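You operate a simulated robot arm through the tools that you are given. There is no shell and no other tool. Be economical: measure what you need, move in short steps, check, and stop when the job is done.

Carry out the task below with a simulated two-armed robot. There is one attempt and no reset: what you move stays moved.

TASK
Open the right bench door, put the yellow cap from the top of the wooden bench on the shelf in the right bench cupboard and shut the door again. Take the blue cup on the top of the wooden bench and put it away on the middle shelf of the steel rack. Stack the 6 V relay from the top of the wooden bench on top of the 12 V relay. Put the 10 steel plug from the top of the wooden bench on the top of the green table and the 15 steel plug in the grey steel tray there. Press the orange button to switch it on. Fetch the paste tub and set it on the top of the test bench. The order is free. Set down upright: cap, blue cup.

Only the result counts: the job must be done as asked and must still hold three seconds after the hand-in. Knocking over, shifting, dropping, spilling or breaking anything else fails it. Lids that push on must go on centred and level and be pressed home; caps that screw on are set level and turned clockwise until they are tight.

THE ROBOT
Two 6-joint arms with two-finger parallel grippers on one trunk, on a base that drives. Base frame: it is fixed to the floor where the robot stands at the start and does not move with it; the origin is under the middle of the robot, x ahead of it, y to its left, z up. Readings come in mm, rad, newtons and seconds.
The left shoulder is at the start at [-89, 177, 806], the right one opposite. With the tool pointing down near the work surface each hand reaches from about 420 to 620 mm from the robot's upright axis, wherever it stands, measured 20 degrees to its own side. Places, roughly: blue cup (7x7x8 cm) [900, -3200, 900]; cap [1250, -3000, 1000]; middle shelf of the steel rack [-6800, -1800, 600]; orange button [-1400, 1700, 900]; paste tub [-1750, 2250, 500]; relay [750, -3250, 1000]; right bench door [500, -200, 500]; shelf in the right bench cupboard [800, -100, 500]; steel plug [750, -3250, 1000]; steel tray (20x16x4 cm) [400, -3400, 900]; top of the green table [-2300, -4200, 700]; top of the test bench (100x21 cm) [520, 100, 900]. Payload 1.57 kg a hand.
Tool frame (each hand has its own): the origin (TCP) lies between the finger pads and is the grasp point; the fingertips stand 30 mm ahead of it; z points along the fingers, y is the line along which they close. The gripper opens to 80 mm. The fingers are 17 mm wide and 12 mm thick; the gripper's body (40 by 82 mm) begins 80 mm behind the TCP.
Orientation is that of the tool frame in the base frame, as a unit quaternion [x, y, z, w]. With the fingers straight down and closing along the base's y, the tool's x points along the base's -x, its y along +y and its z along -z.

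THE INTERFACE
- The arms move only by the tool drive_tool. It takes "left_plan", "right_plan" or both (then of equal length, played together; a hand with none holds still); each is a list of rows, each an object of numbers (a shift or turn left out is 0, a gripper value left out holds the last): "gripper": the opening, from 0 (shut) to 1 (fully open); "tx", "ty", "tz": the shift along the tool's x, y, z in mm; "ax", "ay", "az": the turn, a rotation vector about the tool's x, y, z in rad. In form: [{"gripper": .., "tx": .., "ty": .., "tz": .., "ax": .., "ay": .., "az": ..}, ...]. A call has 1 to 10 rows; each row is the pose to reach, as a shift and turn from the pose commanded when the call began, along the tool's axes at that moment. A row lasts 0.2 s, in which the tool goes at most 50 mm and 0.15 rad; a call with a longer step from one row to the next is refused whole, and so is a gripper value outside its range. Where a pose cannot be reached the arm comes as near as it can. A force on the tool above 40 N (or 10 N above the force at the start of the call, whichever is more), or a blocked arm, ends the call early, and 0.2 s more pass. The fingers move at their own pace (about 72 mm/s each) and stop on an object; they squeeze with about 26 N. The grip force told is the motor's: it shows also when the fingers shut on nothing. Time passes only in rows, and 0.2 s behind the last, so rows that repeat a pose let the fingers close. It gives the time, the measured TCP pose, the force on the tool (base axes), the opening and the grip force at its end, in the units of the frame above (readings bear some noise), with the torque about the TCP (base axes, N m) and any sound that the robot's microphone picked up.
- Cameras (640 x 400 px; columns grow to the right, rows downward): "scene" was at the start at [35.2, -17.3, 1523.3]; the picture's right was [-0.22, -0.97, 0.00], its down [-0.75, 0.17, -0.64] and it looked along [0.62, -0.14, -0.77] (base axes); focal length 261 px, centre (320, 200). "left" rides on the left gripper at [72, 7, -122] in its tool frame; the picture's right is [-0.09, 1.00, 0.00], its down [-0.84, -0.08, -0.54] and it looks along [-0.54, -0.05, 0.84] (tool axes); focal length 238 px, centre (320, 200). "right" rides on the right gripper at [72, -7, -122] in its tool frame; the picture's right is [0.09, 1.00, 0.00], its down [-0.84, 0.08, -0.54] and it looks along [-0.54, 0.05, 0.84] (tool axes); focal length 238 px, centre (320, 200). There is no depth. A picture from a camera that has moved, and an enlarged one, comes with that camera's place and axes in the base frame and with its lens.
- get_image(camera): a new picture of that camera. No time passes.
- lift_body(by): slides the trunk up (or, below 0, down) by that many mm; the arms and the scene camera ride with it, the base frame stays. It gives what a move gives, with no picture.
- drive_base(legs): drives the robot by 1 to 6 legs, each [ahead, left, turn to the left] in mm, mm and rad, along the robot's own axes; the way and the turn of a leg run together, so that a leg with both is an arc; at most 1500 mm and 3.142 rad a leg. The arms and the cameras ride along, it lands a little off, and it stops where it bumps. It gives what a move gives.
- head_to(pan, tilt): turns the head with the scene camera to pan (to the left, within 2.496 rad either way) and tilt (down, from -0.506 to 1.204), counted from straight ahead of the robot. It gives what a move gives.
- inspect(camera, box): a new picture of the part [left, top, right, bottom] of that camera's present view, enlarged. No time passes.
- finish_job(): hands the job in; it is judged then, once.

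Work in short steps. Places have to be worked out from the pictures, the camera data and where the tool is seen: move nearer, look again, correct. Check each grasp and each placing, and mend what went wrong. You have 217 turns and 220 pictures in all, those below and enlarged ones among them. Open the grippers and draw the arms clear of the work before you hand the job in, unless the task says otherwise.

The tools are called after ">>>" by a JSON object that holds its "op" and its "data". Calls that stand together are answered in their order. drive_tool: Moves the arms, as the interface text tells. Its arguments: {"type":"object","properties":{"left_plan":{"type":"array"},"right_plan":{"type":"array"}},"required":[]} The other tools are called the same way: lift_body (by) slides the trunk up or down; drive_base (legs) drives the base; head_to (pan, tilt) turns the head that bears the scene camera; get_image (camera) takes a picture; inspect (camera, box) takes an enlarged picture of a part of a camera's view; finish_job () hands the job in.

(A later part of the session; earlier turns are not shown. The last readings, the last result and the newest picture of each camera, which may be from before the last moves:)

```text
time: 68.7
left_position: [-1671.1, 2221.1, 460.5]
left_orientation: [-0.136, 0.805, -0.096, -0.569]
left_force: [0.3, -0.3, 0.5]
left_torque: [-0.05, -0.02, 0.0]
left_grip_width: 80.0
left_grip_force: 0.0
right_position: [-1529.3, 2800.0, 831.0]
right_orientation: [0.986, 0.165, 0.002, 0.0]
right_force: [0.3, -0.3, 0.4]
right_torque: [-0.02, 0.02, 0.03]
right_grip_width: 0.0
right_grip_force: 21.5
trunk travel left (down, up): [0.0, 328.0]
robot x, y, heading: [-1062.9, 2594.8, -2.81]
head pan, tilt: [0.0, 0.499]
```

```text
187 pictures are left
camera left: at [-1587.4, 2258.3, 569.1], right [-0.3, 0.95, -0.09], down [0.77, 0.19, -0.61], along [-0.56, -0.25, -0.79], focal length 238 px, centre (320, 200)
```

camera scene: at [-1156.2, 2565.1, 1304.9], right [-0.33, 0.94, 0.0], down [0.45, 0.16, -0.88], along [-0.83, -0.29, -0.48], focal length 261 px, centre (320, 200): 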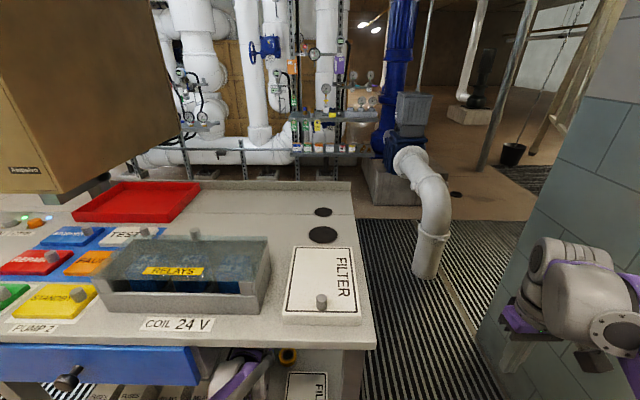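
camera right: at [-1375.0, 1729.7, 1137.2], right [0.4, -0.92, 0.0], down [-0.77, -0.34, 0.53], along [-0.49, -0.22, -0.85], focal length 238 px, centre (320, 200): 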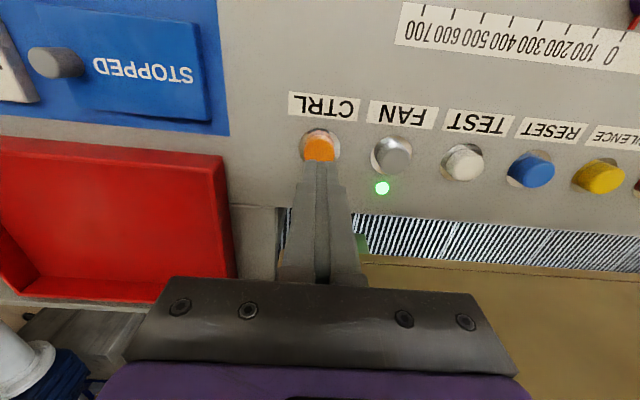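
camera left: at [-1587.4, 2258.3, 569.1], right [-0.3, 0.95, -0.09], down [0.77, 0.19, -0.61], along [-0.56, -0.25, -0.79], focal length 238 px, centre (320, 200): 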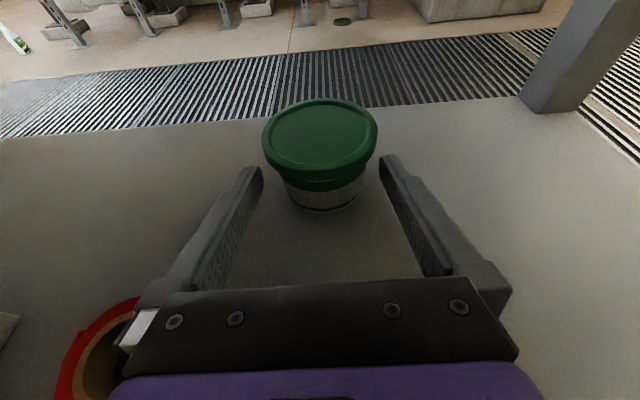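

Lid centre confirmed (-1698,2214,478). Advance the last 29 mm and close.

>>> {"op": "drive_tool", "data": {"left_plan": [{"tz": 15}, {"tz": 29}, {"tz": 29, "gripper": 0}, {"tz": 29, "gripper": 0}, {"tz": 29, "gripper": 0}, {"tz": 29, "gripper": 0}]}}

>>> {"op": "get_image", "data": {"camera": "left"}}

```text
time: 70.1
left_position: [-1697.7, 2212.4, 451.2]
left_orientation: [-0.137, 0.805, -0.096, -0.569]
left_force: [-0.6, -0.4, 1.1]
left_torque: [0.06, 0.05, 0.03]
left_grip_width: 67.0
left_grip_force: 26.0
right_position: [-1529.5, 2799.3, 831.4]
right_orientation: [0.986, 0.166, 0.002, -0.001]
right_force: [0.3, -0.2, 0.1]
right_torque: [-0.04, 0.02, 0.02]
right_grip_width: 0.0
right_grip_force: 20.9
trunk travel left (down, up): [0.0, 328.0]
robot x, y, heading: [-1063.0, 2600.6, -2.814]
head pan, tilt: [0.0, 0.499]
```

```text
186 pictures are left
camera left: at [-1613.6, 2248.6, 559.3], right [-0.3, 0.95, -0.09], down [0.77, 0.19, -0.61], along [-0.56, -0.25, -0.79], focal length 238 px, centre (320, 200)
```

left: 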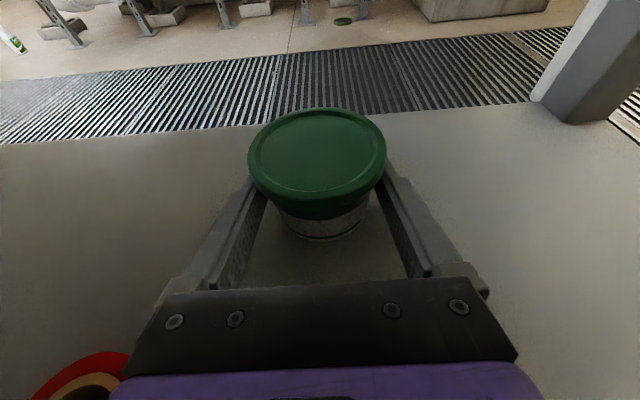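

Gripped at 67 mm. I lift 110 mm and check.

>>> {"op": "drive_tool", "data": {"left_plan": [{"tx": 34, "tz": -12}, {"tx": 69, "tz": -24}, {"tx": 104, "tz": -37}, {"tx": 104, "tz": -37}]}}

>>> {"op": "get_image", "data": {"camera": "left"}}

```text
time: 71.1
left_position: [-1695.8, 2214.6, 560.5]
left_orientation: [-0.136, 0.805, -0.095, -0.569]
left_force: [0.2, -0.4, -2.3]
left_torque: [0.01, -0.05, 0.02]
left_grip_width: 67.1
left_grip_force: 25.4
right_position: [-1529.3, 2799.2, 830.7]
right_orientation: [0.986, 0.165, 0.002, 0.0]
right_force: [-0.3, 0.0, -0.7]
right_torque: [0.01, 0.02, 0.0]
right_grip_width: 0.3
right_grip_force: 21.3
trunk travel left (down, up): [0.0, 328.0]
robot x, y, heading: [-1061.4, 2599.1, -2.811]
head pan, tilt: [0.0, 0.499]
```

```text
185 pictures are left
camera left: at [-1612.3, 2249.5, 669.8], right [-0.3, 0.95, -0.09], down [0.77, 0.19, -0.61], along [-0.56, -0.25, -0.79], focal length 238 px, centre (320, 200)
```

left: 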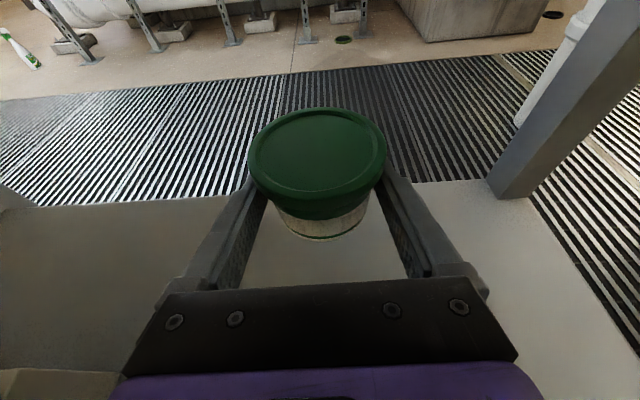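

Held securely, tub clear. I back straight out from under the table, raise the trunk, and drive back toward the test bench.

>>> {"op": "drive_base", "data": {"legs": [[-600, 0, 0]]}}

>>> {"op": "lift_body", "data": {"by": 250}}

>>> {"op": "drive_base", "data": {"legs": [[0, 0, 1.24], [1400, 0, 0], [1250, 0, 0], [0, 0, 1.57]]}}

>>> {"op": "head_to", "data": {"pan": 0, "tilt": 0.6}}

>>> {"op": "get_image", "data": {"camera": "scene"}}

>>> {"op": "get_image", "data": {"camera": "left"}}

```text
time: 74.5
left_position: [-1134.2, 2413.1, 561.3]
left_orientation: [-0.133, 0.805, -0.093, -0.57]
left_force: [0.3, 0.6, -2.9]
left_torque: [0.01, -0.03, 0.02]
left_grip_width: 67.0
left_grip_force: 25.5
right_position: [-963.5, 2996.8, 829.9]
right_orientation: [0.987, 0.162, 0.002, 0.0]
right_force: [0.0, -0.6, -0.3]
right_torque: [0.03, -0.01, 0.01]
right_grip_width: 0.1
right_grip_force: 21.5
trunk travel left (down, up): [0.0, 328.0]
robot x, y, heading: [-502.8, 2792.1, -2.815]
head pan, tilt: [0.0, 0.499]
```

```text
time: 77.0
left_position: [-1134.5, 2412.1, 811.1]
left_orientation: [-0.134, 0.806, -0.094, -0.569]
left_force: [-0.2, 0.2, -2.0]
left_torque: [-0.02, -0.03, 0.01]
left_grip_width: 67.3
left_grip_force: 25.9
right_position: [-963.5, 2997.0, 1080.3]
right_orientation: [0.987, 0.162, 0.003, -0.001]
right_force: [0.9, -0.8, 0.3]
right_torque: [0.03, 0.01, 0.05]
right_grip_width: 0.0
right_grip_force: 20.9
trunk travel left (down, up): [-250.0, 78.0]
robot x, y, heading: [-498.8, 2791.1, -2.816]
head pan, tilt: [0.0, 0.499]
```

```text
time: 96.9
left_position: [236.6, 296.8, 811.0]
left_orientation: [0.816, -0.002, 0.578, 0.002]
left_force: [-0.3, 0.8, -2.9]
left_torque: [0.0, 0.03, -0.01]
left_grip_width: 66.9
left_grip_force: 26.4
right_position: [-117.5, -199.9, 1081.5]
right_orientation: [0.005, 1.0, 0.0, -0.003]
right_force: [0.1, -0.2, -0.4]
right_torque: [0.0, 0.04, 0.01]
right_grip_width: 0.1
right_grip_force: 21.5
trunk travel left (down, up): [-250.0, 78.0]
robot x, y, heading: [-488.5, 144.6, -0.007]
head pan, tilt: [0.0, 0.499]
```

```text
time: 97.5
left_position: [237.3, 296.0, 810.4]
left_orientation: [0.816, -0.003, 0.577, 0.003]
left_force: [-1.0, 0.5, -2.6]
left_torque: [-0.01, 0.05, -0.03]
left_grip_width: 67.1
left_grip_force: 26.2
right_position: [-115.7, -200.2, 1081.3]
right_orientation: [0.005, 1.0, 0.0, -0.002]
right_force: [-1.4, 0.3, 0.5]
right_torque: [0.02, 0.01, 0.0]
right_grip_width: 0.1
right_grip_force: 22.0
trunk travel left (down, up): [-250.0, 78.0]
robot x, y, heading: [-488.1, 148.9, -0.012]
head pan, tilt: [0.0, 0.6]
```

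```text
184 pictures are left
camera scene: at [-439.7, 145.9, 1546.7], right [-0.01, -1.0, 0.0], down [-0.56, 0.0, -0.83], along [0.83, -0.01, -0.56], focal length 261 px, centre (320, 200)
```

scene: 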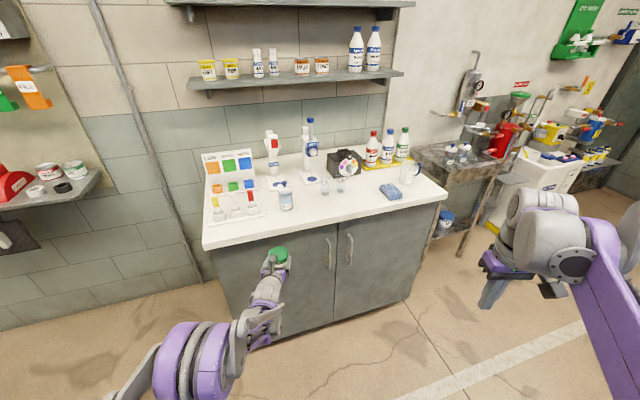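

```text
183 pictures are left
camera left: at [145.4, 289.7, 919.5], right [-0.04, -1.0, -0.09], down [-0.79, 0.08, -0.61], along [0.61, 0.04, -0.79], focal length 238 px, centre (320, 200)
```

left: 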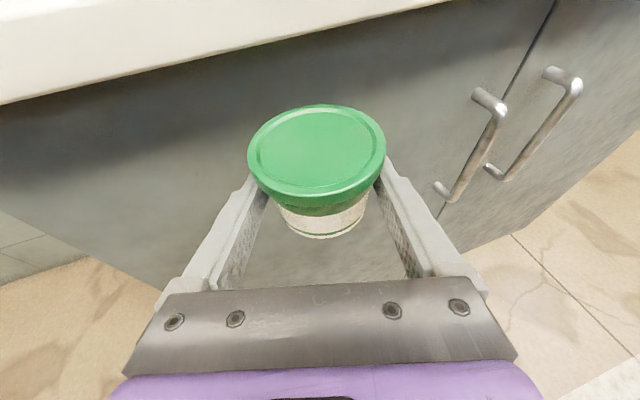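

The bench is ahead. I zoom onto its top to choose a free spot and gauge its pose.

>>> {"op": "inspect", "data": {"camera": "scene", "box": [190, 110, 450, 290]}}

```text
2.22 times, centred on (320, 200) of scene
camera zoom: at [-439.7, 145.9, 1546.7], right [-0.01, -1.0, 0.0], down [-0.56, 0.0, -0.83], along [0.83, -0.01, -0.56], focal length 581 px, centre (320, 200)
```

zoom: 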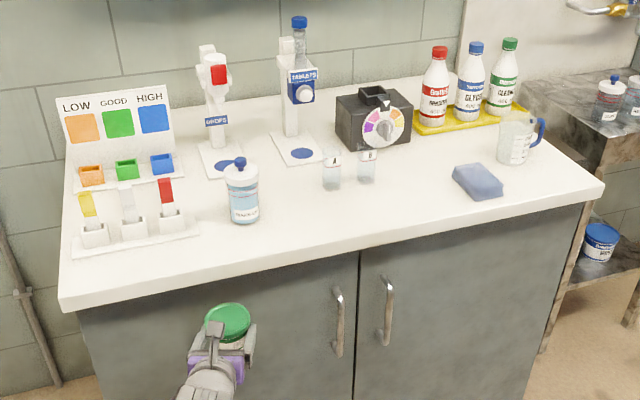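

I lift the tub well above bench height (trunk +78, arm +120) before going nearer.

>>> {"op": "lift_body", "data": {"by": 78}}

>>> {"op": "drive_tool", "data": {"left_plan": [{"tx": 38, "tz": -13}, {"tx": 76, "tz": -26}, {"tx": 113, "tz": -40}, {"tx": 113, "tz": -40}]}}

>>> {"op": "drive_base", "data": {"legs": [[110, -436, 0], [0, 0, 0.33]]}}

>>> {"op": "get_image", "data": {"camera": "scene"}}

>>> {"op": "get_image", "data": {"camera": "left"}}

```text
time: 98.7
left_position: [235.8, 295.7, 888.6]
left_orientation: [0.817, -0.002, 0.577, 0.002]
left_force: [0.0, 0.6, -3.0]
left_torque: [0.02, 0.02, -0.01]
left_grip_width: 67.0
left_grip_force: 25.9
right_position: [-117.7, -200.6, 1158.2]
right_orientation: [0.005, 1.0, -0.001, -0.003]
right_force: [-0.7, -0.2, 0.7]
right_torque: [0.02, -0.03, 0.0]
right_grip_width: 0.0
right_grip_force: 21.7
trunk travel left (down, up): [-328.0, 0.0]
robot x, y, heading: [-485.1, 146.6, -0.008]
head pan, tilt: [0.0, 0.6]
```

```text
time: 99.7
left_position: [237.3, 297.3, 1008.4]
left_orientation: [0.817, -0.003, 0.576, 0.003]
left_force: [0.7, 0.1, -2.1]
left_torque: [0.0, 0.04, 0.01]
left_grip_width: 66.9
left_grip_force: 25.7
right_position: [-115.8, -199.6, 1159.4]
right_orientation: [0.005, 1.0, 0.0, -0.003]
right_force: [-0.3, -0.4, 0.5]
right_torque: [0.0, 0.08, -0.01]
right_grip_width: 0.0
right_grip_force: 21.2
trunk travel left (down, up): [-328.0, 0.0]
robot x, y, heading: [-489.2, 146.2, -0.008]
head pan, tilt: [0.0, 0.6]
```

```text
time: 105.1
left_position: [251.3, 87.3, 1008.7]
left_orientation: [0.806, 0.132, 0.569, -0.093]
left_force: [-0.2, 0.7, -2.5]
left_torque: [-0.02, 0.02, 0.0]
left_grip_width: 66.9
left_grip_force: 25.8
right_position: [78.3, -497.3, 1161.3]
right_orientation: [-0.16, 0.987, 0.0, -0.003]
right_force: [-0.3, -0.2, 0.0]
right_torque: [-0.02, 0.0, 0.02]
right_grip_width: 0.0
right_grip_force: 21.6
trunk travel left (down, up): [-328.0, 0.0]
robot x, y, heading: [-383.2, -286.5, 0.322]
head pan, tilt: [0.0, 0.6]
```

```text
181 pictures are left
camera scene: at [-342.3, -275.5, 1628.8], right [0.32, -0.95, 0.0], down [-0.54, -0.18, -0.82], along [0.78, 0.26, -0.57], focal length 261 px, centre (320, 200)
```

scene: 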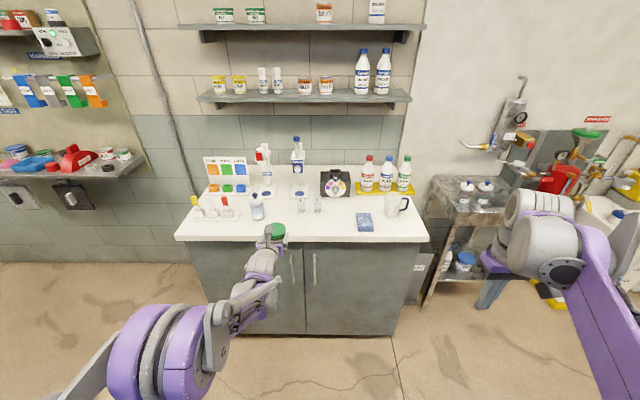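

```text
180 pictures are left
camera left: at [167.2, 52.1, 1116.7], right [0.29, -0.95, -0.09], down [-0.77, -0.18, -0.61], along [0.56, 0.24, -0.79], focal length 238 px, centre (320, 200)
```

left: 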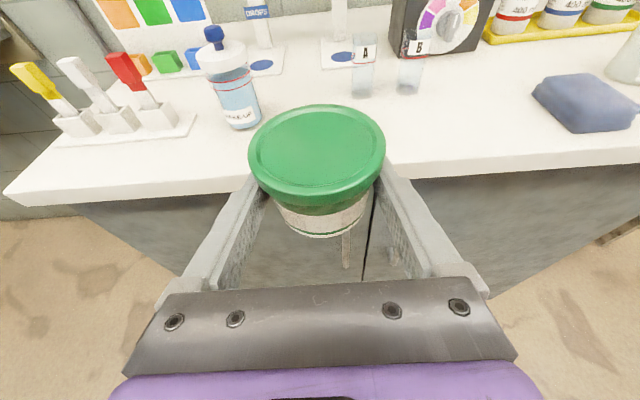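

Bench top is z≈900-905; a free spot at ≈(445,150) in front of bottle and vials. Drive 205 mm ahead, with the tub still ~80 mm above.

>>> {"op": "drive_base", "data": {"legs": [[205, 0, 0]]}}

>>> {"op": "drive_tool", "data": {"left_plan": [{"tx": -35, "tz": 12}, {"tx": -57, "tz": 20}, {"tx": -57, "tz": 20}]}}

>>> {"op": "get_image", "data": {"camera": "left"}}

>>> {"op": "inspect", "data": {"camera": "scene", "box": [160, 130, 440, 330]}}

```text
time: 106.7
left_position: [442.1, 152.6, 1006.6]
left_orientation: [0.807, 0.131, 0.569, -0.091]
left_force: [-0.2, 0.1, -1.8]
left_torque: [-0.02, 0.04, 0.0]
left_grip_width: 66.9
left_grip_force: 25.8
right_position: [270.4, -432.2, 1159.5]
right_orientation: [-0.161, 0.987, -0.001, -0.003]
right_force: [0.9, 0.4, 0.3]
right_torque: [-0.01, 0.0, -0.01]
right_grip_width: 0.0
right_grip_force: 21.4
trunk travel left (down, up): [-328.0, 0.0]
robot x, y, heading: [-194.1, -221.2, 0.322]
head pan, tilt: [0.0, 0.6]
```

```text
time: 107.5
left_position: [443.8, 152.4, 949.1]
left_orientation: [0.806, 0.132, 0.57, -0.093]
left_force: [-0.4, -0.2, -1.2]
left_torque: [0.0, 0.04, -0.02]
left_grip_width: 67.2
left_grip_force: 25.9
right_position: [270.9, -431.9, 1159.7]
right_orientation: [-0.159, 0.987, 0.0, -0.002]
right_force: [0.0, 0.5, -0.1]
right_torque: [0.0, 0.01, 0.01]
right_grip_width: 0.0
right_grip_force: 21.2
trunk travel left (down, up): [-328.0, 0.0]
robot x, y, heading: [-195.0, -226.2, 0.323]
head pan, tilt: [0.0, 0.6]
```

```text
179 pictures are left
camera left: at [359.5, 116.3, 1057.1], right [0.29, -0.95, -0.09], down [-0.77, -0.18, -0.61], along [0.56, 0.24, -0.79], focal length 238 px, centre (320, 200)
```

left: 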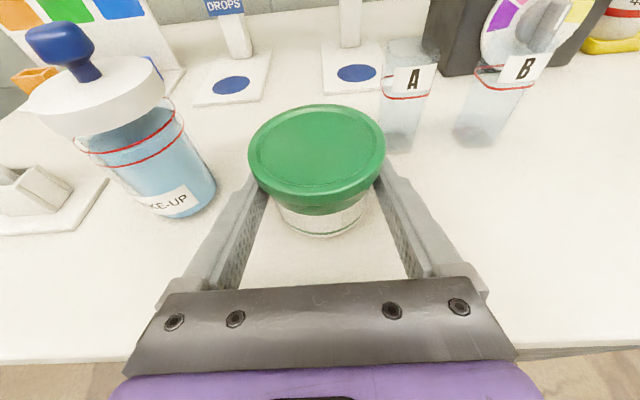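

```text
2.00 times, centred on (300, 230) of scene
camera zoom: at [-149.9, -211.3, 1628.9], right [0.32, -0.95, 0.0], down [-0.54, -0.18, -0.82], along [0.78, 0.26, -0.57], focal length 523 px, centre (360, 140)
```

zoom: 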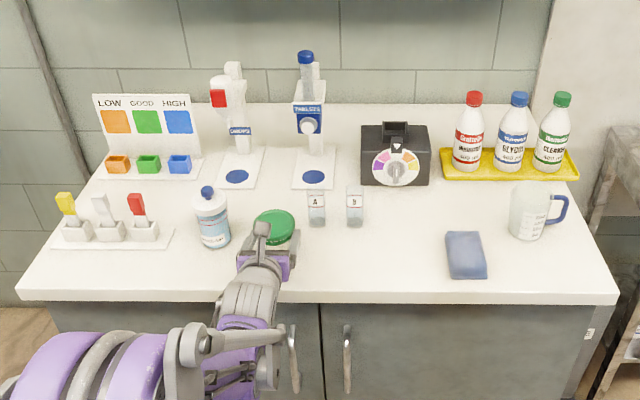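

Spot is free. I descend slowly the last ~25 mm.

>>> {"op": "drive_tool", "data": {"left_plan": [{"tx": -9.4, "tz": 3.3}, {"tx": -17, "tz": 6}, {"tx": -20.8, "tz": 7.3}, {"tx": -22.7, "tz": 8}, {"tx": -22.7, "tz": 8}]}}

>>> {"op": "get_image", "data": {"camera": "left"}}

```text
time: 108.7
left_position: [442.5, 152.8, 925.1]
left_orientation: [0.805, 0.131, 0.571, -0.092]
left_force: [0.8, 4.2, 17.5]
left_torque: [0.13, -0.29, -0.05]
left_grip_width: 66.1
left_grip_force: 25.8
right_position: [269.7, -432.5, 1160.4]
right_orientation: [-0.16, 0.987, 0.0, -0.003]
right_force: [-0.2, 0.3, -0.5]
right_torque: [0.01, 0.02, -0.01]
right_grip_width: 0.1
right_grip_force: 21.4
trunk travel left (down, up): [-328.0, 0.0]
robot x, y, heading: [-194.4, -225.5, 0.323]
head pan, tilt: [0.0, 0.6]
```

```text
177 pictures are left
camera left: at [357.7, 115.8, 1033.1], right [0.29, -0.95, -0.09], down [-0.77, -0.18, -0.61], along [0.57, 0.24, -0.79], focal length 238 px, centre (320, 200)
```

left: 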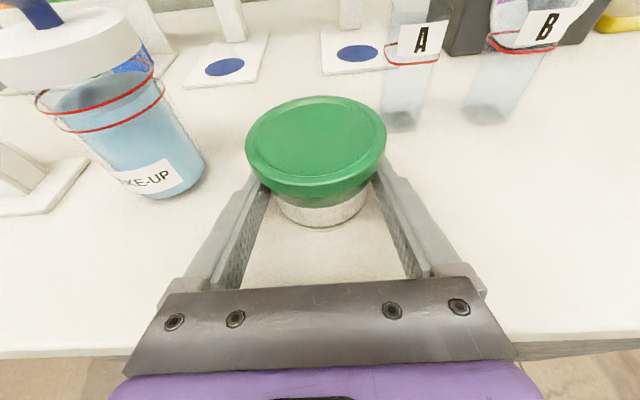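

Contact at 17 N. I relax 2 mm, open, and withdraw straight back.

>>> {"op": "drive_tool", "data": {"left_plan": [{"tx": 1.9, "tz": -0.7}, {"tx": 1.9, "tz": -0.7, "gripper": 1}, {"tx": 1.9, "tz": -0.7}, {"tx": 1.9, "tz": -0.7}, {"tx": 2, "tz": -30}, {"tx": 2, "tz": -75}, {"tx": 2, "tz": -120}, {"tx": 2, "tz": -150}]}}

>>> {"op": "get_image", "data": {"camera": "left"}}

```text
time: 110.5
left_position: [306.5, 108.0, 976.8]
left_orientation: [0.806, 0.132, 0.569, -0.093]
left_force: [0.3, 0.2, -0.5]
left_torque: [-0.03, 0.0, 0.02]
left_grip_width: 80.0
left_grip_force: 0.1
right_position: [269.6, -432.1, 1159.8]
right_orientation: [-0.159, 0.987, 0.0, -0.003]
right_force: [-0.1, -0.5, 0.3]
right_torque: [0.02, 0.0, -0.02]
right_grip_width: 0.0
right_grip_force: 21.3
trunk travel left (down, up): [-328.0, 0.0]
robot x, y, heading: [-194.6, -224.5, 0.318]
head pan, tilt: [0.0, 0.6]
```

```text
176 pictures are left
camera left: at [222.4, 72.4, 1085.1], right [0.29, -0.95, -0.09], down [-0.77, -0.18, -0.61], along [0.56, 0.24, -0.79], focal length 238 px, centre (320, 200)
```

left: 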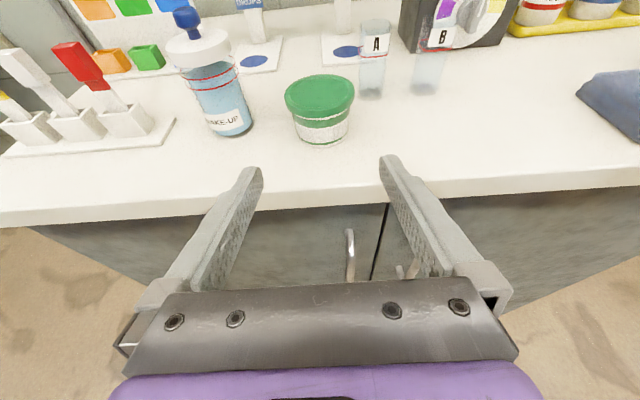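

Tub stands well on the bench. Next the right door: its handle is ≈(419,5, z560–777). I back off a little, shift right and lower the trunk so the left hand faces the handle.

>>> {"op": "drive_base", "data": {"legs": [[-80, -133, 0]]}}

>>> {"op": "lift_body", "data": {"by": -300}}

>>> {"op": "get_image", "data": {"camera": "left"}}

>>> {"op": "get_image", "data": {"camera": "scene"}}

```text
time: 112.3
left_position: [274.5, -40.7, 977.1]
left_orientation: [0.806, 0.132, 0.57, -0.093]
left_force: [-0.9, -0.1, 0.4]
left_torque: [0.02, -0.02, 0.02]
left_grip_width: 80.0
left_grip_force: 0.1
right_position: [237.9, -581.8, 1159.1]
right_orientation: [-0.161, 0.987, -0.001, -0.002]
right_force: [0.4, 0.7, -0.6]
right_torque: [-0.02, 0.03, 0.0]
right_grip_width: 0.1
right_grip_force: 21.0
trunk travel left (down, up): [-328.0, 0.0]
robot x, y, heading: [-227.8, -378.6, 0.323]
head pan, tilt: [0.0, 0.6]
```

```text
time: 115.3
left_position: [272.4, -42.6, 676.6]
left_orientation: [0.806, 0.132, 0.57, -0.093]
left_force: [0.1, 0.1, 0.5]
left_torque: [0.0, -0.01, 0.0]
left_grip_width: 80.0
left_grip_force: 0.1
right_position: [236.9, -582.7, 859.3]
right_orientation: [-0.16, 0.987, -0.001, -0.003]
right_force: [0.4, 0.7, 0.3]
right_torque: [0.0, 0.0, 0.01]
right_grip_width: 0.3
right_grip_force: 21.1
trunk travel left (down, up): [-28.0, 300.0]
robot x, y, heading: [-227.2, -375.1, 0.321]
head pan, tilt: [0.0, 0.6]
```

```text
175 pictures are left
camera left: at [188.9, -77.4, 785.0], right [0.29, -0.95, -0.09], down [-0.77, -0.18, -0.61], along [0.56, 0.24, -0.79], focal length 238 px, centre (320, 200)
```

left: 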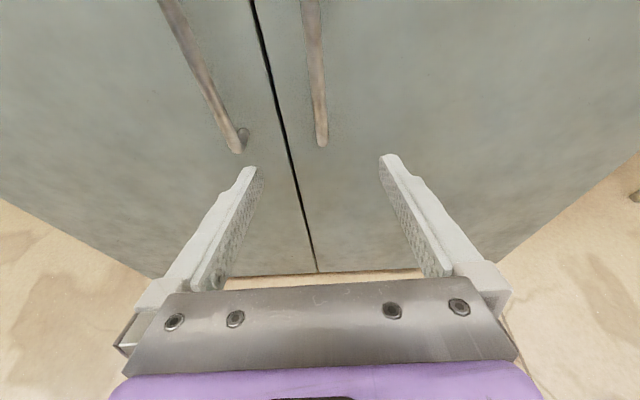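

```text
174 pictures are left
camera scene: at [-137.9, -346.5, 1317.3], right [0.32, -0.95, 0.0], down [-0.54, -0.18, -0.83], along [0.78, 0.26, -0.56], focal length 261 px, centre (320, 200)
```

scene: 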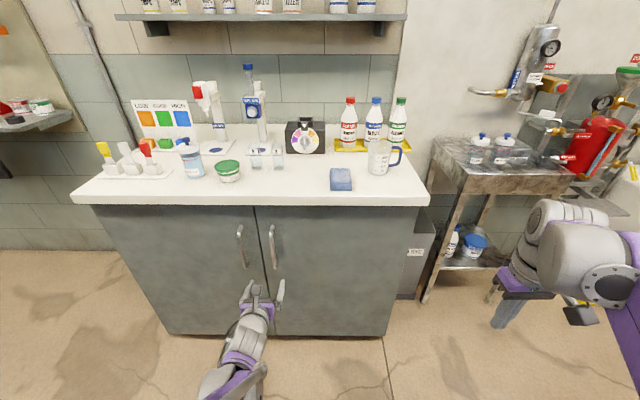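

Handle bar at ≈(416,7), z 595–774. I advance the open left hand onto it at z≈660 and close.

>>> {"op": "drive_tool", "data": {"left_plan": [{"tx": 20, "ty": -1, "tz": 35}, {"tx": 31, "ty": -1, "tz": 70}, {"tx": 31, "ty": -1, "tz": 105}, {"tx": 31, "ty": -1, "tz": 137}, {"tx": 31, "ty": -1, "tz": 137}]}}

>>> {"op": "get_image", "data": {"camera": "left"}}

```text
time: 116.5
left_position: [406.9, 5.9, 659.2]
left_orientation: [0.806, 0.133, 0.569, -0.093]
left_force: [0.0, 0.0, 0.0]
left_torque: [-0.02, 0.03, 0.03]
left_grip_width: 80.1
left_grip_force: 0.1
right_position: [236.2, -582.7, 859.2]
right_orientation: [-0.16, 0.987, -0.001, -0.002]
right_force: [-0.4, -1.0, 1.1]
right_torque: [0.03, 0.04, 0.01]
right_grip_width: 0.1
right_grip_force: 21.3
trunk travel left (down, up): [-28.0, 300.0]
robot x, y, heading: [-227.8, -376.8, 0.319]
head pan, tilt: [0.0, 0.6]
```

```text
173 pictures are left
camera left: at [321.8, -30.5, 768.3], right [0.29, -0.95, -0.09], down [-0.77, -0.18, -0.61], along [0.56, 0.24, -0.79], focal length 238 px, centre (320, 200)
```

left: 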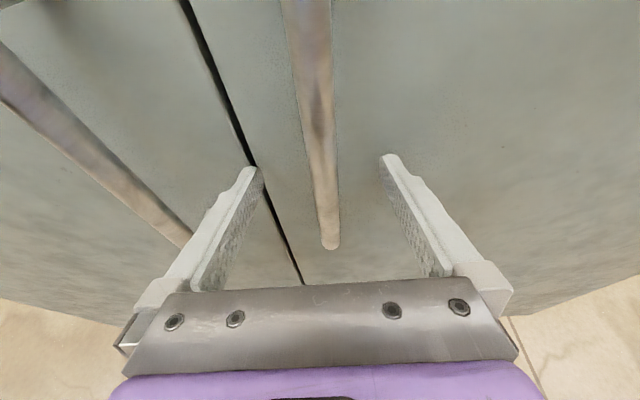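

The bar is between the fingers; close.

>>> {"op": "drive_tool", "data": {"left_plan": [{"gripper": 0}, {"gripper": 0}, {"gripper": 0}, {"gripper": 0}, {"gripper": 0}]}}

>>> {"op": "get_image", "data": {"camera": "left"}}

```text
time: 117.7
left_position: [406.8, 1.8, 660.6]
left_orientation: [0.806, 0.132, 0.569, -0.093]
left_force: [3.3, -20.6, -6.2]
left_torque: [0.05, -0.32, 0.05]
left_grip_width: 13.7
left_grip_force: 30.3
right_position: [238.2, -583.4, 858.6]
right_orientation: [-0.16, 0.987, 0.0, -0.002]
right_force: [0.4, 0.4, -0.2]
right_torque: [-0.01, -0.02, 0.02]
right_grip_width: 0.0
right_grip_force: 21.6
trunk travel left (down, up): [-28.0, 300.0]
robot x, y, heading: [-228.4, -377.2, 0.318]
head pan, tilt: [0.0, 0.6]
```

```text
172 pictures are left
camera left: at [322.7, -33.6, 768.3], right [0.29, -0.95, -0.09], down [-0.77, -0.18, -0.61], along [0.56, 0.24, -0.79], focal length 238 px, centre (320, 200)
```

left: 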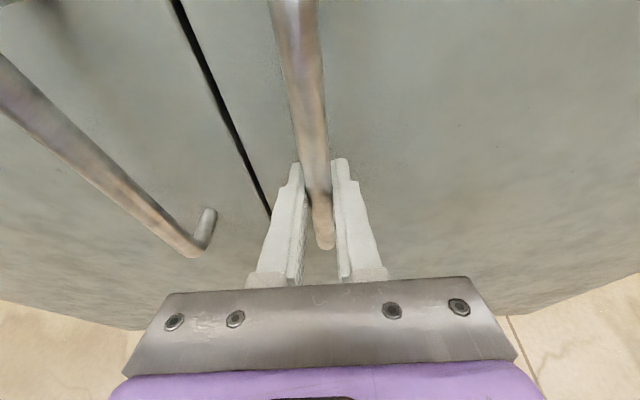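

Bar gripped. Rotating the whole robot about the hinge ≈(577,-430) opens the door rigidly; I try a first 0.15 rad arc.

>>> {"op": "drive_base", "data": {"legs": [[-45, -112, 0.15]]}}

>>> {"op": "get_image", "data": {"camera": "left"}}

>>> {"op": "get_image", "data": {"camera": "scene"}}

```text
time: 119.3
left_position: [347.7, -30.7, 660.6]
left_orientation: [0.795, 0.19, 0.561, -0.134]
left_force: [18.7, -26.5, -4.6]
left_torque: [-0.22, 0.39, 0.28]
left_grip_width: 14.0
left_grip_force: 29.4
right_position: [265.1, -632.9, 858.4]
right_orientation: [-0.232, 0.973, 0.0, -0.004]
right_force: [0.0, 0.6, 0.9]
right_torque: [0.02, -0.01, 0.01]
right_grip_width: 0.0
right_grip_force: 21.4
trunk travel left (down, up): [-28.0, 300.0]
robot x, y, heading: [-222.0, -498.0, 0.471]
head pan, tilt: [0.0, 0.6]
```

```text
171 pictures are left
camera left: at [269.1, -78.0, 768.4], right [0.42, -0.9, -0.09], down [-0.74, -0.29, -0.61], along [0.52, 0.32, -0.79], focal length 238 px, centre (320, 200)
```

left: 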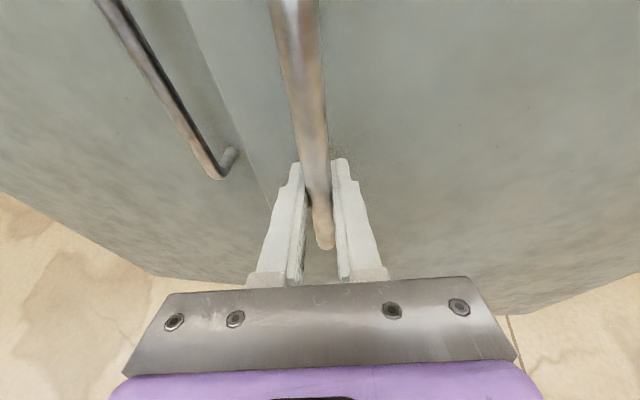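

```text
170 pictures are left
camera scene: at [-139.5, -455.9, 1317.2], right [0.45, -0.89, 0.0], down [-0.5, -0.26, -0.82], along [0.73, 0.38, -0.57], focal length 261 px, centre (320, 200)
```

scene: 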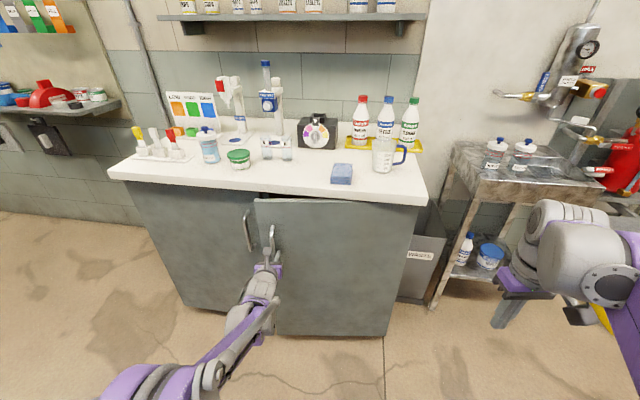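

The door is opening well. I continue two more arcs of 0.15 rad.

>>> {"op": "drive_base", "data": {"legs": [[-45, -112, 0.15], [-45, -112, 0.15]]}}

>>> {"op": "get_image", "data": {"camera": "scene"}}

>>> {"op": "get_image", "data": {"camera": "left"}}

```text
time: 122.2
left_position: [246.2, -118.9, 660.5]
left_orientation: [0.759, 0.303, 0.536, -0.213]
left_force: [27.7, -23.7, -5.5]
left_torque: [-0.21, 0.33, 0.3]
left_grip_width: 14.0
left_grip_force: 30.3
right_position: [339.3, -714.8, 857.9]
right_orientation: [-0.375, 0.927, -0.001, -0.004]
right_force: [0.2, -0.4, -0.1]
right_torque: [0.0, 0.0, 0.01]
right_grip_width: 0.2
right_grip_force: 21.6
trunk travel left (down, up): [-28.0, 300.0]
robot x, y, heading: [-170.2, -727.8, 0.77]
head pan, tilt: [0.0, 0.6]
```

```text
169 pictures are left
camera scene: at [-98.1, -664.9, 1317.2], right [0.7, -0.72, 0.0], down [-0.41, -0.39, -0.82], along [0.59, 0.57, -0.57], focal length 261 px, centre (320, 200)
```

scene: 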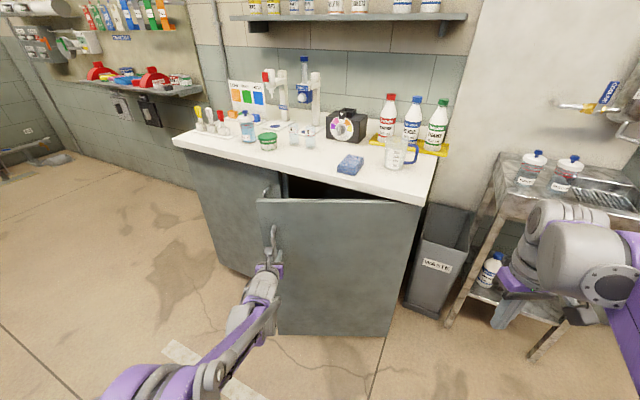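

```text
168 pictures are left
camera left: at [184.3, -186.7, 768.4], right [0.66, -0.74, -0.08], down [-0.63, -0.49, -0.61], along [0.41, 0.46, -0.79], focal length 238 px, centre (320, 200)
```

left: 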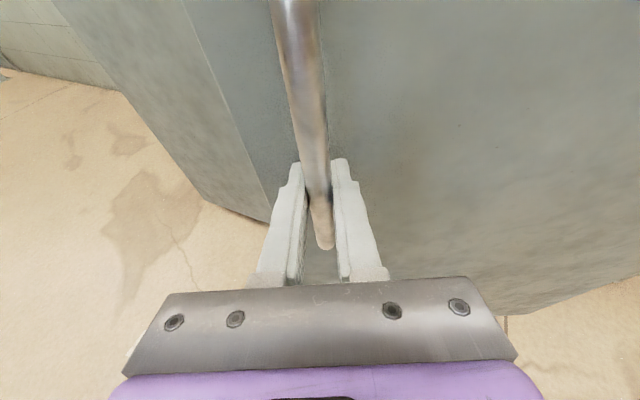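

Still solid. I continue another 0.45 rad; the right hand stays clear of the steel table.

>>> {"op": "drive_base", "data": {"legs": [[-45, -112, 0.15], [-45, -112, 0.15], [-45, -112, 0.15]]}}

>>> {"op": "get_image", "data": {"camera": "scene"}}

```text
time: 125.4
left_position: [172.7, -234.6, 659.6]
left_orientation: [0.704, 0.413, 0.5, -0.289]
left_force: [1.0, -1.3, -2.3]
left_torque: [0.2, 0.21, -0.01]
left_grip_width: 13.8
left_grip_force: 30.6
right_position: [435.1, -770.6, 858.5]
right_orientation: [-0.511, 0.86, -0.002, -0.004]
right_force: [1.3, -0.9, 0.4]
right_torque: [0.0, 0.03, 0.0]
right_grip_width: 0.0
right_grip_force: 21.6
trunk travel left (down, up): [-28.0, 300.0]
robot x, y, heading: [-47.1, -934.9, 1.077]
head pan, tilt: [0.0, 0.6]
stopped in leg 3: the force on the tool passed its limit at 50 N (the readings are from after the stop); the commanded pose is now the measured one
```

```text
167 pictures are left
camera scene: at [1.0, -853.8, 1317.3], right [0.88, -0.48, 0.0], down [-0.27, -0.5, -0.82], along [0.39, 0.73, -0.57], focal length 261 px, centre (320, 200)
```

scene: 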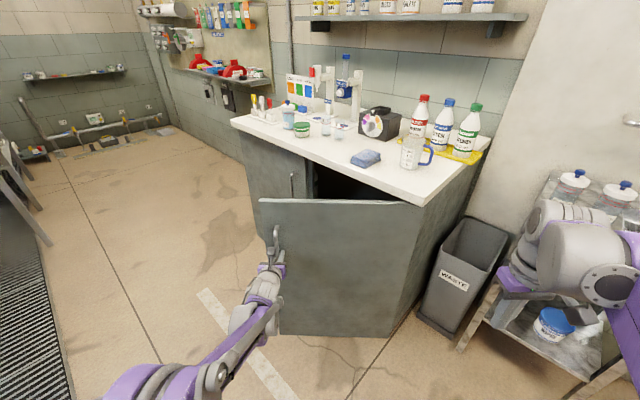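

Stop was only the force limit; door is at ~43°. Two more arcs.

>>> {"op": "drive_base", "data": {"legs": [[-45, -111, 0.15], [-45, -111, 0.15]]}}

>>> {"op": "get_image", "data": {"camera": "scene"}}

```text
time: 128.5
left_position: [138.4, -362.5, 659.7]
left_orientation: [0.636, 0.513, 0.452, -0.359]
left_force: [1.6, 0.0, 0.8]
left_torque: [-0.21, 0.35, -0.06]
left_grip_width: 13.8
left_grip_force: 30.2
right_position: [542.9, -793.8, 858.8]
right_orientation: [-0.635, 0.772, -0.002, -0.002]
right_force: [0.2, 0.0, -0.4]
right_torque: [-0.02, -0.01, 0.0]
right_grip_width: 0.3
right_grip_force: 21.5
trunk travel left (down, up): [-28.0, 300.0]
robot x, y, heading: [134.1, -1097.0, 1.38]
head pan, tilt: [0.0, 0.6]
stopped in leg 2: the force on the tool passed its limit at 40 N (the readings are from after the stop); the commanded pose is now the measured one
```

```text
166 pictures are left
camera scene: at [153.2, -1004.8, 1317.3], right [0.98, -0.19, 0.0], down [-0.11, -0.55, -0.83], along [0.16, 0.81, -0.56], focal length 261 px, centre (320, 200)
```

scene: 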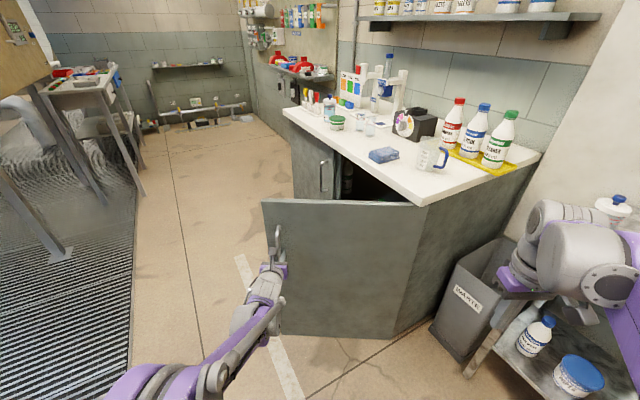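

Door at ~60°. I release, back off, go round to the left of the door and then will push its inner face further open with the left hand.

>>> {"op": "drive_tool", "data": {"left_plan": [{"gripper": 1}, {"gripper": 1}, {"gripper": 1}, {"gripper": 1, "tz": -40}, {"gripper": 1, "tz": -80}]}}

>>> {"op": "drive_base", "data": {"legs": [[-200, 0, 0], [0, 700, 0], [0, 0, -1.06], [0, 620, 0]]}}

>>> {"op": "get_image", "data": {"camera": "scene"}}

```text
time: 129.7
left_position: [121.8, -437.8, 688.0]
left_orientation: [0.635, 0.513, 0.453, -0.358]
left_force: [0.2, 0.2, 0.3]
left_torque: [-0.01, 0.01, -0.04]
left_grip_width: 80.0
left_grip_force: 0.1
right_position: [543.0, -794.6, 860.1]
right_orientation: [-0.635, 0.773, -0.002, -0.002]
right_force: [0.4, -0.3, 0.5]
right_torque: [-0.02, -0.01, 0.0]
right_grip_width: 0.0
right_grip_force: 21.4
trunk travel left (down, up): [-28.0, 300.0]
robot x, y, heading: [137.2, -1096.3, 1.377]
head pan, tilt: [0.0, 0.6]
```

```text
time: 145.6
left_position: [-233.3, -236.7, 686.9]
left_orientation: [0.807, 0.13, 0.57, -0.086]
left_force: [0.4, 0.8, 0.1]
left_torque: [0.02, 0.0, -0.03]
left_grip_width: 79.9
left_grip_force: 0.0
right_position: [-326.8, -780.6, 858.5]
right_orientation: [-0.168, 0.986, -0.001, -0.002]
right_force: [-0.6, -0.7, -1.3]
right_torque: [-0.02, -0.02, 0.0]
right_grip_width: 0.0
right_grip_force: 21.0
trunk travel left (down, up): [-28.0, 300.0]
robot x, y, heading: [-794.3, -580.1, 0.342]
head pan, tilt: [0.0, 0.6]
```

```text
165 pictures are left
camera scene: at [-706.5, -551.3, 1317.3], right [0.33, -0.94, 0.0], down [-0.53, -0.19, -0.83], along [0.78, 0.28, -0.56], focal length 261 px, centre (320, 200)
```

scene: 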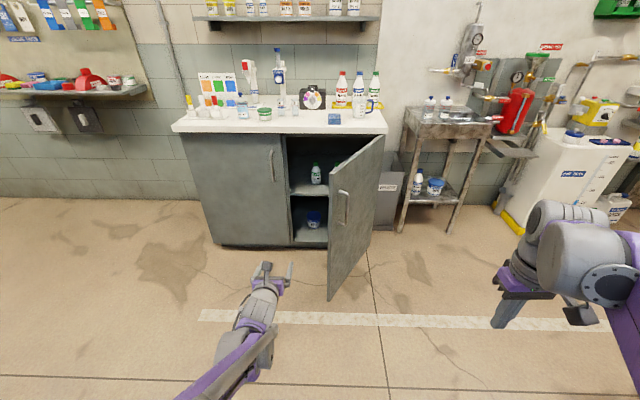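

Door clearly open ~60°, hand is left of it. Drive forward 400 so the hand is inside the swing, then right to push it wider.

>>> {"op": "drive_base", "data": {"legs": [[400, 0, -0.02], [0, -300, 0]]}}

>>> {"op": "get_image", "data": {"camera": "scene"}}

```text
time: 150.9
left_position: [241.4, -401.1, 687.0]
left_orientation: [0.807, 0.124, 0.571, -0.083]
left_force: [0.0, -0.6, -1.1]
left_torque: [-0.03, -0.01, -0.01]
left_grip_width: 80.4
left_grip_force: 0.1
right_position: [136.9, -942.6, 859.1]
right_orientation: [-0.162, 0.987, -0.001, -0.003]
right_force: [0.1, -0.1, 0.3]
right_torque: [0.03, 0.02, -0.01]
right_grip_width: 0.1
right_grip_force: 21.1
trunk travel left (down, up): [-28.0, 300.0]
robot x, y, heading: [-322.0, -738.8, 0.328]
head pan, tilt: [0.0, 0.6]
```

```text
164 pictures are left
camera scene: at [-236.8, -708.8, 1317.3], right [0.32, -0.95, 0.0], down [-0.54, -0.18, -0.83], along [0.78, 0.26, -0.56], focal length 261 px, centre (320, 200)
```

scene: 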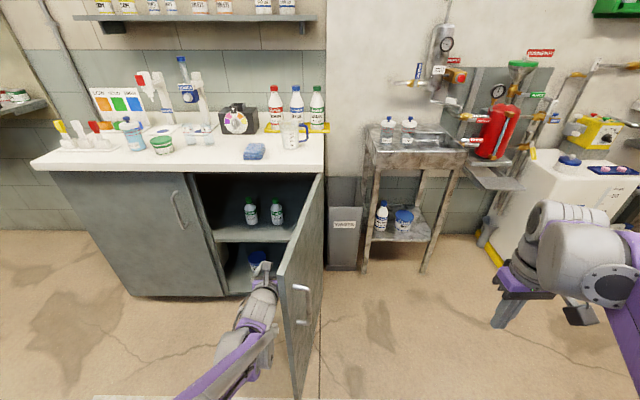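

The door is nearly 85° now. Push 150 mm further right.

>>> {"op": "drive_base", "data": {"legs": [[0, -160, 0]]}}

>>> {"op": "get_image", "data": {"camera": "scene"}}

>>> {"op": "inspect", "data": {"camera": "scene", "box": [120, 150, 320, 310]}}

```text
time: 152.9
left_position: [289.8, -549.7, 687.5]
left_orientation: [0.807, 0.126, 0.571, -0.084]
left_force: [0.3, 0.1, 1.1]
left_torque: [0.0, -0.02, 0.02]
left_grip_width: 80.0
left_grip_force: 0.1
right_position: [189.1, -1092.0, 859.7]
right_orientation: [-0.163, 0.987, 0.0, -0.002]
right_force: [0.0, 0.1, 0.3]
right_torque: [0.02, 0.0, -0.02]
right_grip_width: 0.1
right_grip_force: 21.2
trunk travel left (down, up): [-28.0, 300.0]
robot x, y, heading: [-274.4, -887.9, 0.331]
head pan, tilt: [0.0, 0.6]
```

```text
163 pictures are left
camera scene: at [-186.2, -857.8, 1317.3], right [0.32, -0.95, 0.0], down [-0.53, -0.18, -0.83], along [0.78, 0.27, -0.56], focal length 261 px, centre (320, 200)
```

scene: 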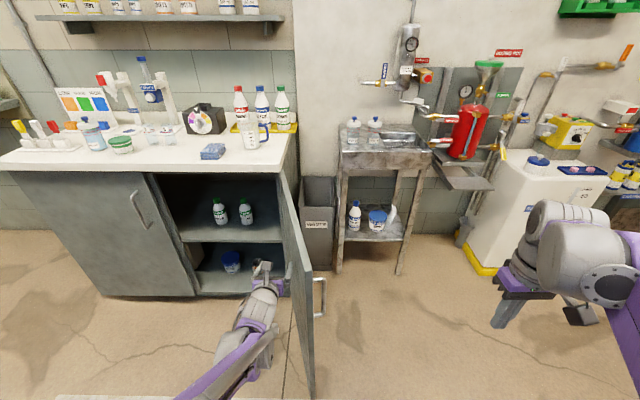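

```text
2.50 times, centred on (220, 230) of scene
camera zoom: at [-186.2, -857.8, 1317.3], right [0.32, -0.95, 0.0], down [-0.53, -0.18, -0.83], along [0.78, 0.27, -0.56], focal length 653 px, centre (570, 125)
```

zoom: 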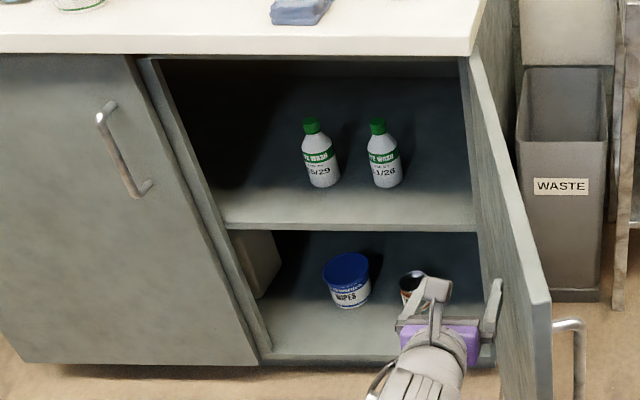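

Door ~100° open; shelf z≈500 with free space at left. I back off, raise the trunk and drive toward the wooden bench, then look.

>>> {"op": "drive_base", "data": {"legs": [[-400, 0, 0], [0, 0, -1.6], [1300, 0, 0]]}}

>>> {"op": "lift_body", "data": {"by": 290}}

>>> {"op": "head_to", "data": {"pan": 0.3, "tilt": 0.45}}

>>> {"op": "get_image", "data": {"camera": "scene"}}

```text
time: 165.4
left_position: [11.8, -2848.3, 686.3]
left_orientation: [0.644, -0.502, 0.451, 0.359]
left_force: [0.7, -0.1, 0.6]
left_torque: [0.01, -0.02, 0.03]
left_grip_width: 80.1
left_grip_force: 0.0
right_position: [-524.0, -2715.7, 859.0]
right_orientation: [0.607, 0.795, 0.002, -0.003]
right_force: [-0.5, -0.6, -0.5]
right_torque: [0.01, 0.01, -0.02]
right_grip_width: 0.0
right_grip_force: 21.0
trunk travel left (down, up): [-28.0, 300.0]
robot x, y, heading: [-293.0, -2264.0, -1.307]
head pan, tilt: [0.0, 0.6]
```

```text
time: 168.3
left_position: [10.6, -2847.3, 976.8]
left_orientation: [0.645, -0.501, 0.452, 0.358]
left_force: [-0.5, 0.5, -0.2]
left_torque: [-0.03, 0.0, 0.01]
left_grip_width: 80.2
left_grip_force: 0.0
right_position: [-525.3, -2714.3, 1148.4]
right_orientation: [0.607, 0.795, 0.002, -0.002]
right_force: [-0.2, 0.1, 0.2]
right_torque: [-0.01, 0.01, -0.01]
right_grip_width: 0.2
right_grip_force: 20.5
trunk travel left (down, up): [-318.0, 10.0]
robot x, y, heading: [-295.4, -2263.7, -1.304]
head pan, tilt: [0.0, 0.6]
```

```text
time: 169.1
left_position: [10.9, -2848.6, 976.9]
left_orientation: [0.645, -0.501, 0.453, 0.358]
left_force: [-1.1, -0.5, -0.3]
left_torque: [-0.04, 0.0, -0.01]
left_grip_width: 80.0
left_grip_force: 0.1
right_position: [-524.3, -2715.9, 1149.5]
right_orientation: [0.606, 0.795, 0.001, -0.002]
right_force: [0.0, -0.4, 0.2]
right_torque: [0.04, 0.01, -0.02]
right_grip_width: 0.0
right_grip_force: 21.1
trunk travel left (down, up): [-318.0, 10.0]
robot x, y, heading: [-296.3, -2262.2, -1.304]
head pan, tilt: [0.3, 0.45]
```

```text
161 pictures are left
camera scene: at [-253.8, -2298.8, 1633.5], right [-0.84, -0.54, 0.0], down [-0.23, 0.37, -0.9], along [0.48, -0.76, -0.44], focal length 261 px, centre (320, 200)
```

scene: 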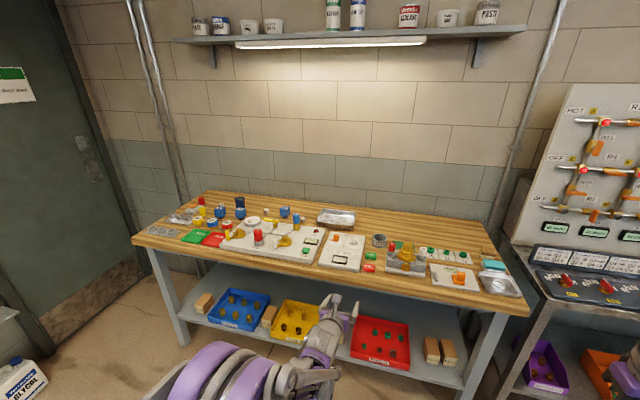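

>>> {"op": "inspect", "data": {"camera": "scene", "box": [120, 180, 340, 290]}}

>>> {"op": "inspect", "data": {"camera": "scene", "box": [310, 190, 530, 310]}}

```text
2.91 times, centred on (230, 235) of scene
camera zoom: at [-253.8, -2298.8, 1633.5], right [-0.84, -0.54, 0.0], down [-0.23, 0.37, -0.9], along [0.48, -0.76, -0.44], focal length 760 px, centre (582, 98)
```

zoom: 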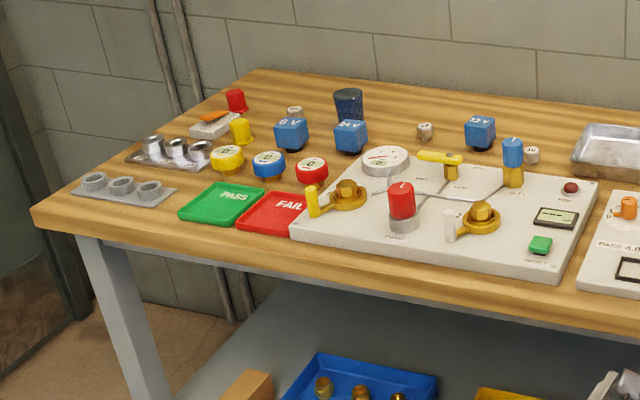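

```text
2.91 times, centred on (420, 250) of scene
camera zoom: at [-253.8, -2298.8, 1633.5], right [-0.84, -0.54, 0.0], down [-0.23, 0.37, -0.9], along [0.48, -0.76, -0.44], focal length 760 px, centre (29, 54)
```

zoom: 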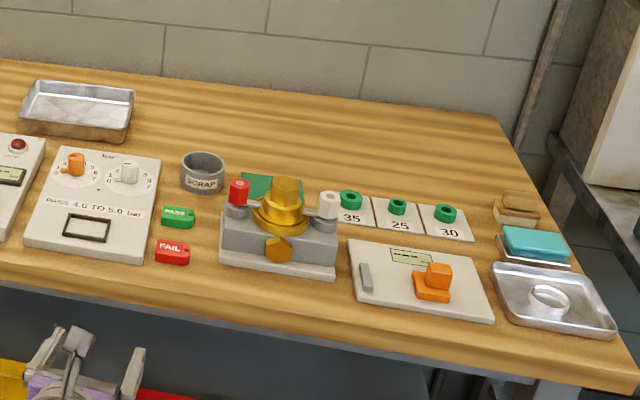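

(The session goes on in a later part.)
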